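You operate a simulated robot arm through the tools that you are given. There is no shell and no other tool. Be economical: measure what you need, move in short steps, check, and stop when the job is done.

You are at the controls of a simulated robot arm. One attempt, no reset.

Task
Put one of the tape cartons from the top of the grey workbench on the job card there.
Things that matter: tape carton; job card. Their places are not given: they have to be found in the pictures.

The check looks at the end state, three seconds after you hand in, the way a careful person would. Anything else that was tipped, shoved, dropped, spilled or broken makes it a failure.

Robot
A 7-joint arm with a two-finger parallel gripper, fixed in place. Base frame: the origin is at the foot of the arm, x ahead of it, y to its left, z up; the work surface is at about z = 850. Lengths are in mm, angles in degrees, forces in N, time in s.
With the tool pointing down near the work surface it reaches from about 300 to 700 mm from the base axis. Its first joint turns from -66.0 to 66.0 degrees. Payload 1.57 kg.
The tool frame sits at the grasp point between the pads (the TCP): z along the fingers, y along the line on which they close. The tips reach 30 mm beyond it. Largest opening 110 mm; finger width 24, thickness 12; the body of the gripper, 48 by 112 mm, starts 78 mm behind the TCP.
Orientation is that of the tool frame in the base frame, as a unit quaternion [x, y, z, w]. With the fingers straight down and closing along the base's y, the tool's x points along the base's -x, its y along +y and its z along -z.

Tools
- The arm moves only by the tool jog_arm. Its argument "rows" is a list of rows, each an object (a shift or turn left out is 0, a gripper value left out holds the last) with "translation": the shift along the tool's x, y, z in m, a list of three; "spin": the turn about the tool's z in degrees; "fingers": the opening in per cent of the stroke, from 0 (shut) to 100 (fully open). In form: [{"translation": [tx, ty, tz], "spin": spin, "fingers": fingers}, ...]. A call has 1 to 10 rows; each row shifts and turns the commanded pose from where the row before left it, along the tool's axes as they then stand. Rows are played at 5 a second. More than 50 mm and 8.6 degrees between two rows, or a gripper value outside its range, and nothing of the call is played. A pose out of reach is approached as far as the arm can. The call stops where the force on the tool passes 40 N (or 10 N more than at its start, if that is more) or the arm is blocked; 0.2 s more then pass. The fingers move at their own pace (about 108 mm/s each) and stop on an object; they squeeze with about 41 N. The grip force told is the motor's: it shows also when the fingers shut on nothing. Time passes only in rows, and 0.2 s behind the last, so rows that do not move let the fingers close. It gives the time, the measured TCP pose, the force on the tool (base axes), the opening and the grip force at its end, in the units of the frame above (readings bear some noise), and new pictures: "show" is both (left out), scene, wrist or none.
- Cameras (640 x 400 px; columns grow to the right, rows downward): "scene" is fixed at [165.6, -385.6, 1414.7]; the picture's right is [0.82, -0.58, 0.00], its down [-0.28, -0.39, -0.88] and it looks along [0.51, 0.72, -0.48] (base axes); focal length 327 px, centre (320, 200). "wrist" rides on the gripper at [-36, 0, -80] in the tool frame; the picture's right is [0.00, -1.00, 0.00], its down [0.97, 0.00, -0.24] and it looks along [0.24, 0.00, 0.97] (tool axes); focal length 218 px, centre (320, 200).
- point_at(camera, pixels): for up to 12 pixels [column, row] of the newest picture of that camera ("zoom" is the newest enlarged one), the place [x, y, z] in the base frame of the surface seen there, good to about 3 mm. No time passes.
- close_up(camera, box): a new picture of the part [left, top, right, bottom] of that camera's present view, enlarged. No time passes.
- close_job(): hands the job in; it is judged then, once.

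Work in short steps. Measure before you move; look again where a grasp or a placing could have gone wrong, and mend it. You have 60 turns and 120 pictures in all, those below and enlarged ones among them. Open the gripper and draw the arm clear of the work before you hand the job in, unless the task says otherwise; then end with one line.

The tools are called after "Call:" as a command line: name --argument value ..., lists and objects as JSON in quotes. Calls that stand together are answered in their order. jog_arm: Moves the arm, as the interface text tells. Its arguments: {"type":"object","properties":{"rows":{"type":"array"},"show":{"type":"string","enum":["both","scene","wrist","none"]}},"required":["rows"]} The other tools are called the same way: point_at (camera, pixels) gives the place of the surface under pixels of a picture; close_up (camera, box) takes an enlarged picture of a part of a camera's view; close_job () hands the job in.

At the start:

```text
time_s: 0.0
tcp_pos: [451.2, 149.8, 1162.9]
tool_rot: [0.0, 1.0, 0.0, 0.0]
ft_force: [-0.4, -0.1, -0.4]
grip_width: 109.9
finger_force: 0.0
```

scene: 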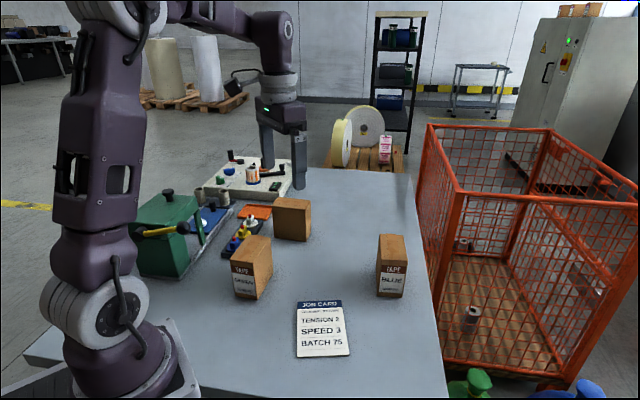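
wrist: 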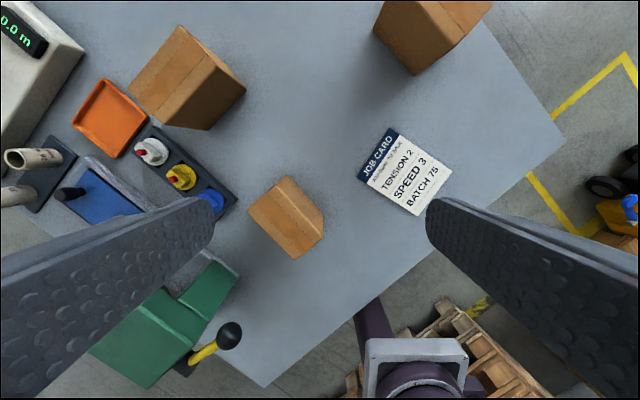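

The scene shows labelled cartons near (252,267) and (390,265), an unlabelled one at (292,219), and the job card at (322,328). I'll enlarge that area and measure points on the cartons and the card.

Call:
close_up --camera "scene" --box '[210, 180, 430, 370]'

Call:
point_at --camera "scene" --pixels '[[297, 303], [341, 300], [349, 354], [297, 357], [322, 328], [378, 234], [402, 235], [405, 263], [379, 262], [390, 250], [390, 285]]'

Call:
point_at --camera "wrist" --pixels '[[388, 129], [452, 171], [417, 215], [357, 178], [286, 177], [323, 208], [323, 235], [293, 258], [249, 208], [297, 225], [287, 200]]'

```text
2.11 times, centred on (320, 275) of scene
```

zoom: 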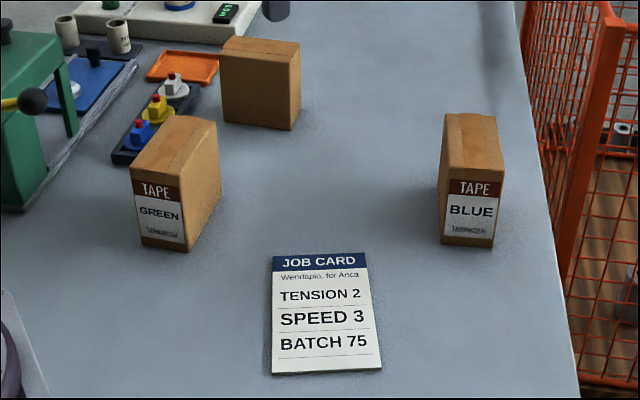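

```text
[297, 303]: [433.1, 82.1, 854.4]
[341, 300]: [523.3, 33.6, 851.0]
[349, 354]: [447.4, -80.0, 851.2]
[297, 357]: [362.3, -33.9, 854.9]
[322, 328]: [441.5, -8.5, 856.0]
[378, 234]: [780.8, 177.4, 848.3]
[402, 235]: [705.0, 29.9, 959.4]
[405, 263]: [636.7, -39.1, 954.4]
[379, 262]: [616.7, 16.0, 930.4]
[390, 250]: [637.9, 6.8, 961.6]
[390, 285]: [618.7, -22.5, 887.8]
```

```text
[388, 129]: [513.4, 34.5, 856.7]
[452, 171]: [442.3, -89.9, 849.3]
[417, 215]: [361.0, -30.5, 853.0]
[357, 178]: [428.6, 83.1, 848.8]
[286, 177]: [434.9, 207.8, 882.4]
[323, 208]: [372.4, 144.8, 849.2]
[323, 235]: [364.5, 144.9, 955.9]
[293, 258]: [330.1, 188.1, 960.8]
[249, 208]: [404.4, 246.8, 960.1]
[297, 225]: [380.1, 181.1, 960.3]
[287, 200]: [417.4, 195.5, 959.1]
```

The labelled cartons are clearly tape, with tops at about z=960. The card centre is about (440,0). I'll enlarge the wrist view to get the outline of the green carton's top.

Call:
close_up --camera "wrist" --box '[200, 140, 360, 270]'

Call:
close_up --camera "wrist" --box '[360, 0, 520, 100]'

```text
3.08 times, centred on (280, 205) of wrist
```

zoom: 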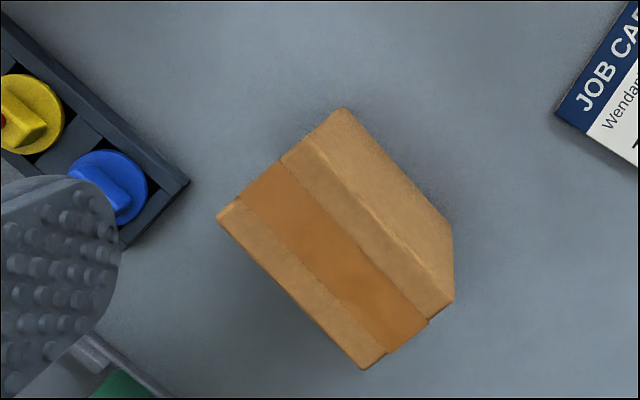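

```text
4.00 times, centred on (440, 50) of wrist
```

zoom: 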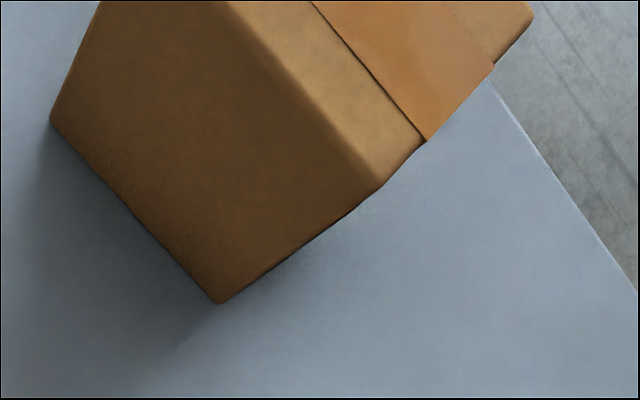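

The green carton's top centre comes out at about (384,197), 96x55 mm, with the long axis at about 40°. Before descending I'll check the clearance to the lever and the machine.

Call:
point_at --camera "wrist" --pixels '[[230, 335], [205, 352], [237, 275], [180, 310], [213, 205], [235, 200], [270, 212], [297, 240]]'

Call:
point_at --camera "scene" --pixels '[[183, 228], [160, 231], [168, 193], [190, 210], [140, 235]]'

```text
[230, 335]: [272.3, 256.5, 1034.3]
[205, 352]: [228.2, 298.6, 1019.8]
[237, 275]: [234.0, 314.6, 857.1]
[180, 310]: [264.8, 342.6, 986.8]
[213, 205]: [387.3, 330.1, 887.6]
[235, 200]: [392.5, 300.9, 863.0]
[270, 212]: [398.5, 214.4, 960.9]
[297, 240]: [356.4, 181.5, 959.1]
```

```text
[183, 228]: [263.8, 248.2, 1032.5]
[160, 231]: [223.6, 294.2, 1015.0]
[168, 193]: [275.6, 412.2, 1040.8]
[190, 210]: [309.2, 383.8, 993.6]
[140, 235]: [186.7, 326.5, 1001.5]
```

The lever knob at about (270,255,1034) is some 70 mm clear of the planned fingers. I'll move above the green carton, spin -40° and stop with the tips above its top for a look.

Call:
jog_arm --rows '[{"translation": [0.034, 0.0235, 0]}, {"translation": [0.033, 0.0235, 0]}, {"spin": -8}, {"spin": -8}, {"spin": -8}, {"spin": -8}, {"spin": -7.7}, {"translation": [0, 0, 0.04], "fingers": 88}, {"translation": [0, 0, 0.04]}, {"translation": [0, 0, 0.03]}]'

```text
time_s: 2.2
tcp_pos: [385.6, 199.0, 1051.0]
tool_rot: [-0.339, 0.941, 0.0, 0.001]
ft_force: [-0.5, -1.3, 1.1]
grip_width: 96.9
finger_force: 0.1
```

scene: 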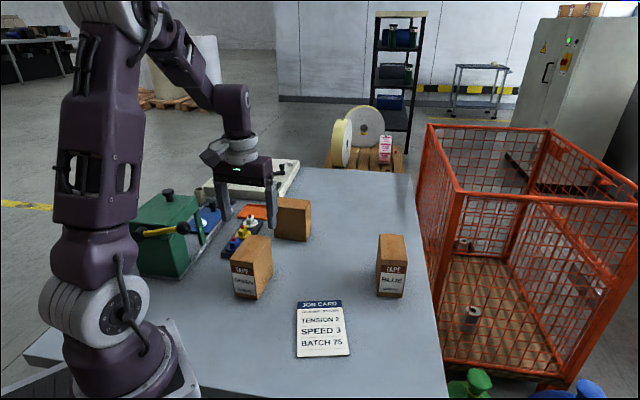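
wrist: 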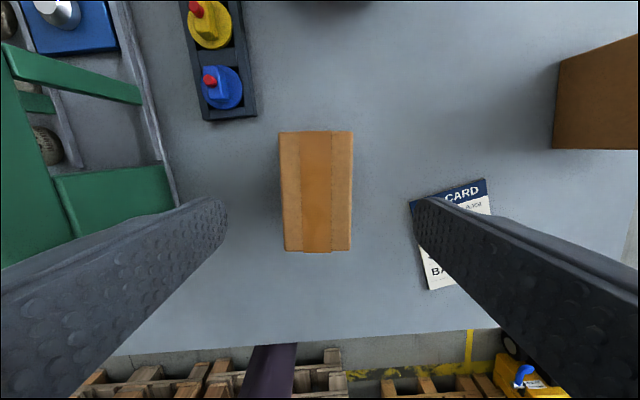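

The carton sits square between the fingers, at columns 279–353, about 3 mm to tool +y. I'll correct that, descend to z≈915 and close.

Call:
jog_arm --rows '[{"translation": [0.002, 0.0025, 0.03]}, {"translation": [0, 0, 0.03]}, {"translation": [0, 0, 0.03]}, {"translation": [0, 0, 0.03]}, {"translation": [0, 0, 0.015]}, {}, {"fingers": 0}, {}, {}, {}]'

```text
time_s: 4.4
tcp_pos: [380.1, 199.2, 919.9]
tool_rot: [-0.34, 0.94, 0.0, 0.001]
ft_force: [0.2, 0.4, -0.1]
grip_width: 57.8
finger_force: 41.0
```

scene: 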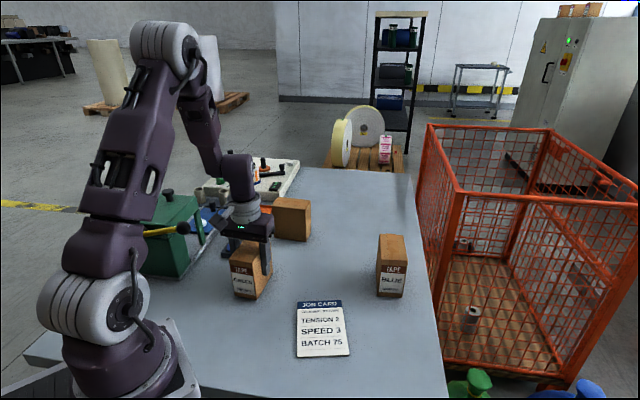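
wrist: 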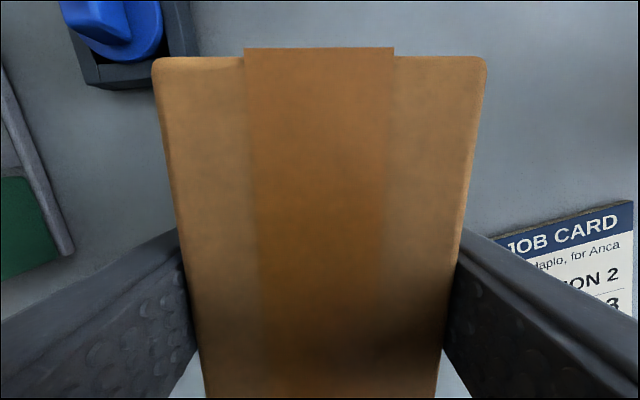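

The fingers hold the carton at 57.8 mm with 41 N. I'll lift it a little and read the force.

Call:
jog_arm --rows '[{"translation": [0, 0, -0.02]}, {"translation": [0, 0, -0.03]}, {}, {}]'

```text
time_s: 5.4
tcp_pos: [381.6, 201.0, 968.6]
tool_rot: [-0.34, 0.94, -0.001, 0.0]
ft_force: [0.2, -0.8, -2.8]
grip_width: 57.8
finger_force: 41.6
```

scene: 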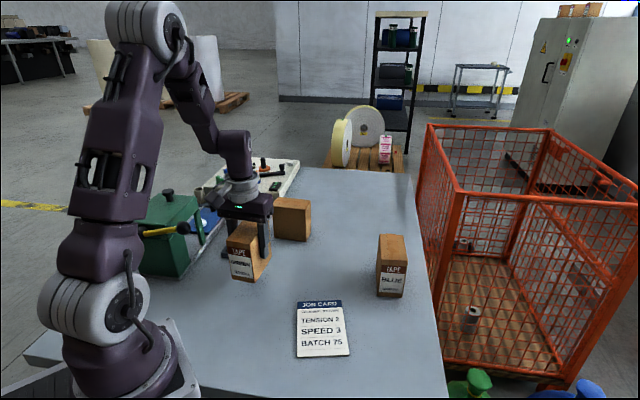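
wrist: 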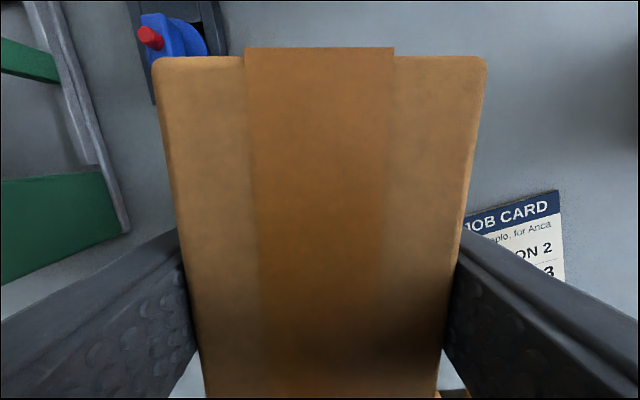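

The lift is clean, with roughly 3 N of load. I'll carry it across to the card centre at (440,0) and spin -18° to line up with the card's long axis.

Call:
jog_arm --rows '[{"translation": [0.017, -0.0383, 0]}, {"translation": [0.017, -0.0383, 0]}, {"translation": [0.017, -0.0383, 0]}, {"translation": [0.017, -0.0383, 0]}, {"translation": [0.0173, -0.0385, 0]}, {"spin": -6}, {"spin": -6}, {"spin": -6}, {}, {}]'

Call:
point_at --camera "scene" --pixels '[[297, 303], [341, 302], [348, 353], [299, 356]]'

```text
time_s: 7.6
tcp_pos: [436.0, -3.7, 966.8]
tool_rot: [-0.483, 0.876, 0.0, -0.001]
ft_force: [-0.2, 0.2, -3.6]
grip_width: 58.0
finger_force: 41.0
```

scene: 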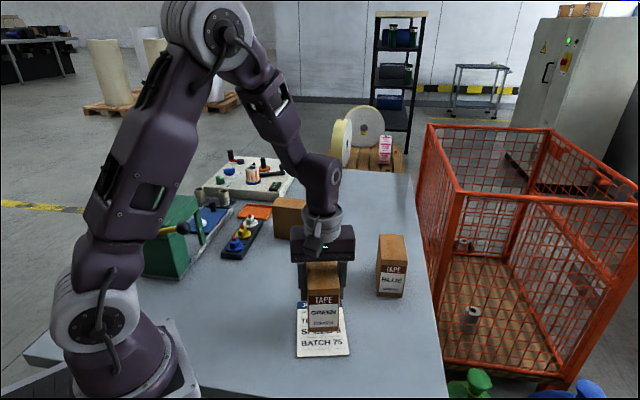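
wrist: 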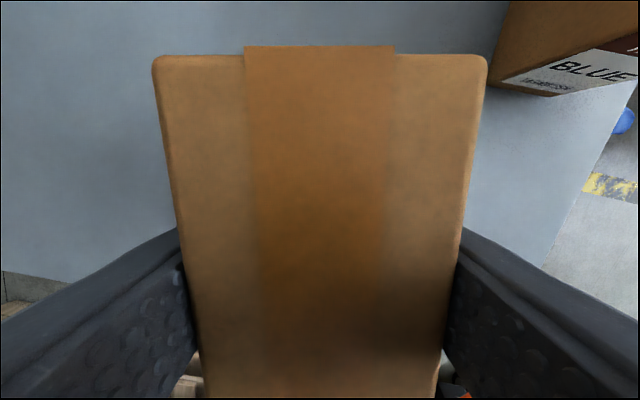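

```text
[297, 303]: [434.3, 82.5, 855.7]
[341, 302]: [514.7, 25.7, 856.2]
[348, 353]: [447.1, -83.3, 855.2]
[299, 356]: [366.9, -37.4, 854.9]
```

The carton hangs aligned over the card, at (436,-4). I'll shift about 4 mm and lower it to just above contact at z≈925, then slowly the rest.

Call:
jog_arm --rows '[{"translation": [-0.004, -0.001, 0.01]}, {"translation": [0, 0, 0.015]}, {"translation": [0, 0, 0.01]}, {"translation": [0, 0, 0.003]}, {"translation": [0, 0, 0.002]}, {}, {}]'

```text
time_s: 9.2
tcp_pos: [440.8, -1.5, 927.9]
tool_rot: [-0.483, 0.876, 0.0, 0.0]
ft_force: [0.1, 0.5, -3.9]
grip_width: 58.1
finger_force: 40.6
```

scene: 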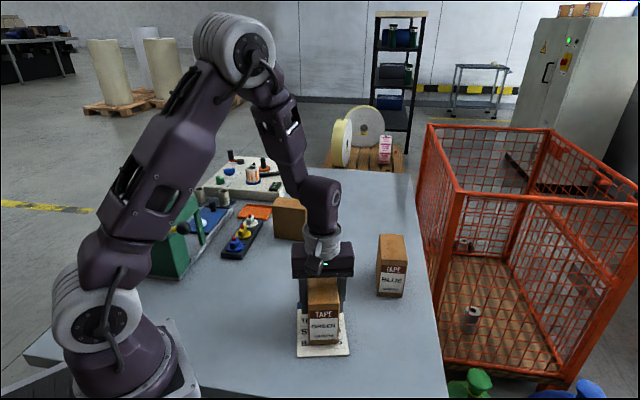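
wrist: 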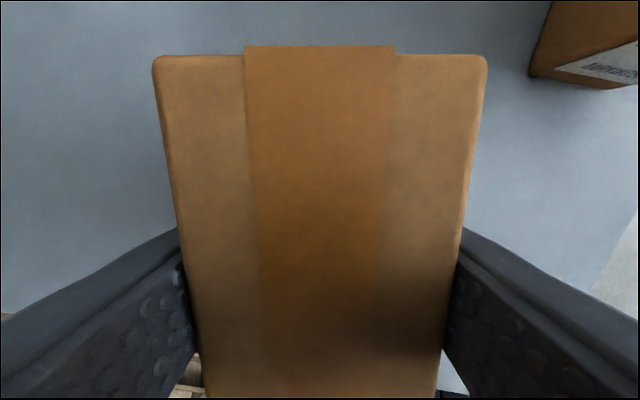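

The force is still -3.9 N, so there is no contact yet. I'll lower in 1 mm steps.

Call:
jog_arm --rows '[{"translation": [0, 0, 0.001]}, {"translation": [0, 0, 0.001]}, {"translation": [0, 0, 0.001]}, {}]' --show "none"

```text
time_s: 10.2
tcp_pos: [440.9, -0.6, 925.7]
tool_rot: [-0.482, 0.876, 0.0, -0.001]
ft_force: [0.3, 0.0, -3.8]
grip_width: 57.5
finger_force: 40.9
```

No contact yet at z=925.7, so I'll keep going in 1 mm steps.

Call:
jog_arm --rows '[{"translation": [0, 0, 0.001]}, {"translation": [0, 0, 0.001]}, {}]' --show "none"

```text
time_s: 11.0
tcp_pos: [440.3, -0.8, 923.4]
tool_rot: [-0.483, 0.876, -0.001, 0.001]
ft_force: [-4.8, -2.4, 27.2]
grip_width: 58.0
finger_force: 41.4
```

The carton has touched, at 27 N. I'll ease off 0.8 mm and open the fingers.

Call:
jog_arm --rows '[{"translation": [0, 0, -0.0008]}, {}, {"fingers": 70}, {"fingers": 88}, {}, {}]'

```text
time_s: 12.4
tcp_pos: [442.5, -0.1, 925.2]
tool_rot: [-0.483, 0.876, 0.0, 0.0]
ft_force: [0.4, 0.5, -0.1]
grip_width: 96.7
finger_force: 0.0
```

scene: 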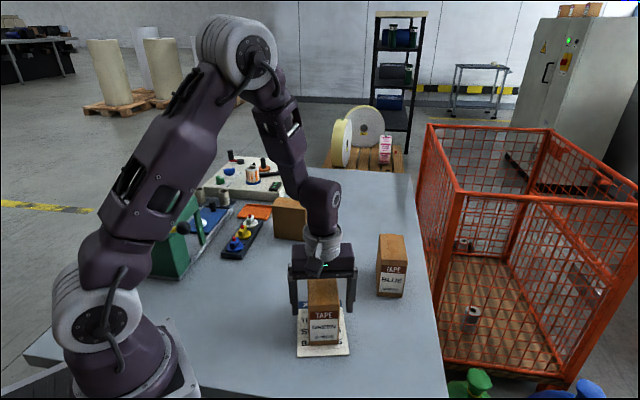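
wrist: 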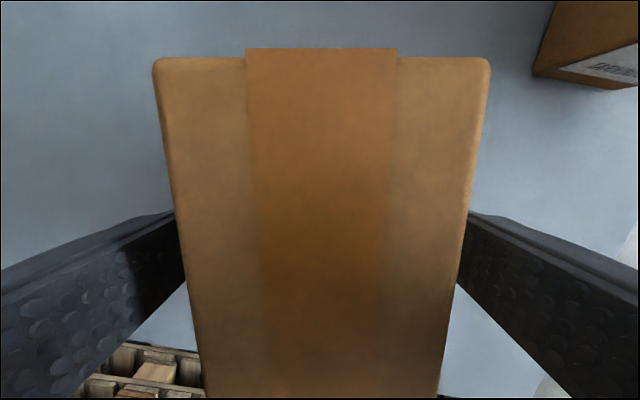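

The carton is free and standing on the card. I'll rise straight up to clear it.

Call:
jog_arm --rows '[{"translation": [0, 0, -0.02]}, {"translation": [0, 0, -0.03]}, {"translation": [0, 0, -0.04]}, {"translation": [0, 0, -0.04]}, {"translation": [0, 0, -0.04]}, {"translation": [0, 0, -0.03]}, {}]'

Call:
close_up --camera "scene" --box '[210, 180, 430, 370]'

```text
time_s: 14.0
tcp_pos: [438.9, -0.5, 1125.2]
tool_rot: [-0.483, 0.876, -0.001, 0.001]
ft_force: [0.8, 0.0, 0.2]
grip_width: 96.7
finger_force: 0.1
```

scene: 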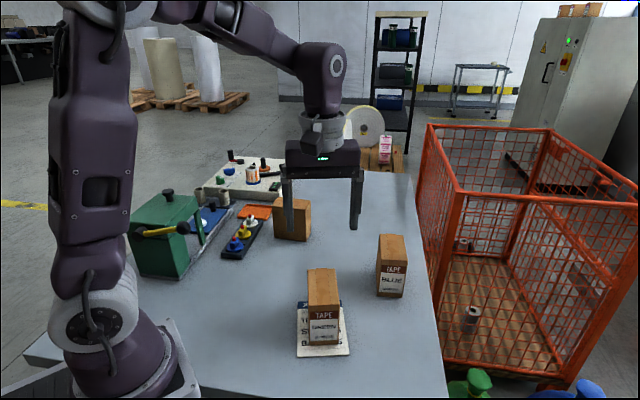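
wrist: 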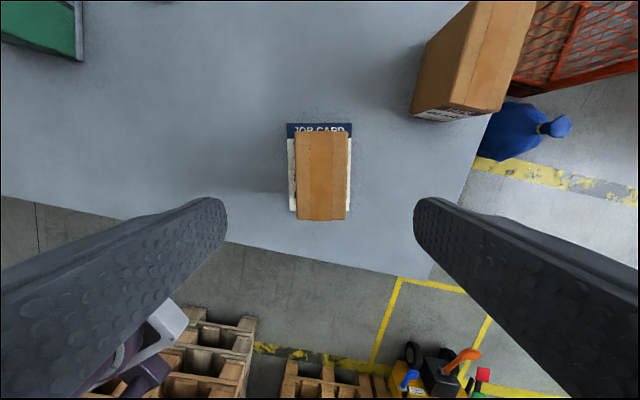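

```text
2.11 times, centred on (320, 275) of scene
```

zoom: 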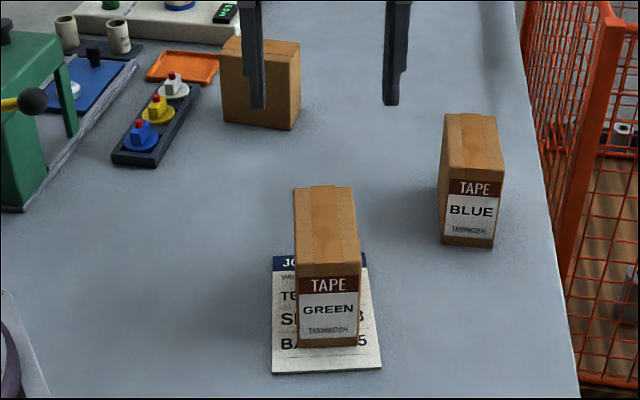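

The green tape carton stands upright and fully on the card, nothing else has moved, and the arm is clear. I'm handing in.

Call:
close_job

```text
The job is handed in.
```

The green tape carton is standing upright on the job card, nothing else was disturbed, and the job is handed in.
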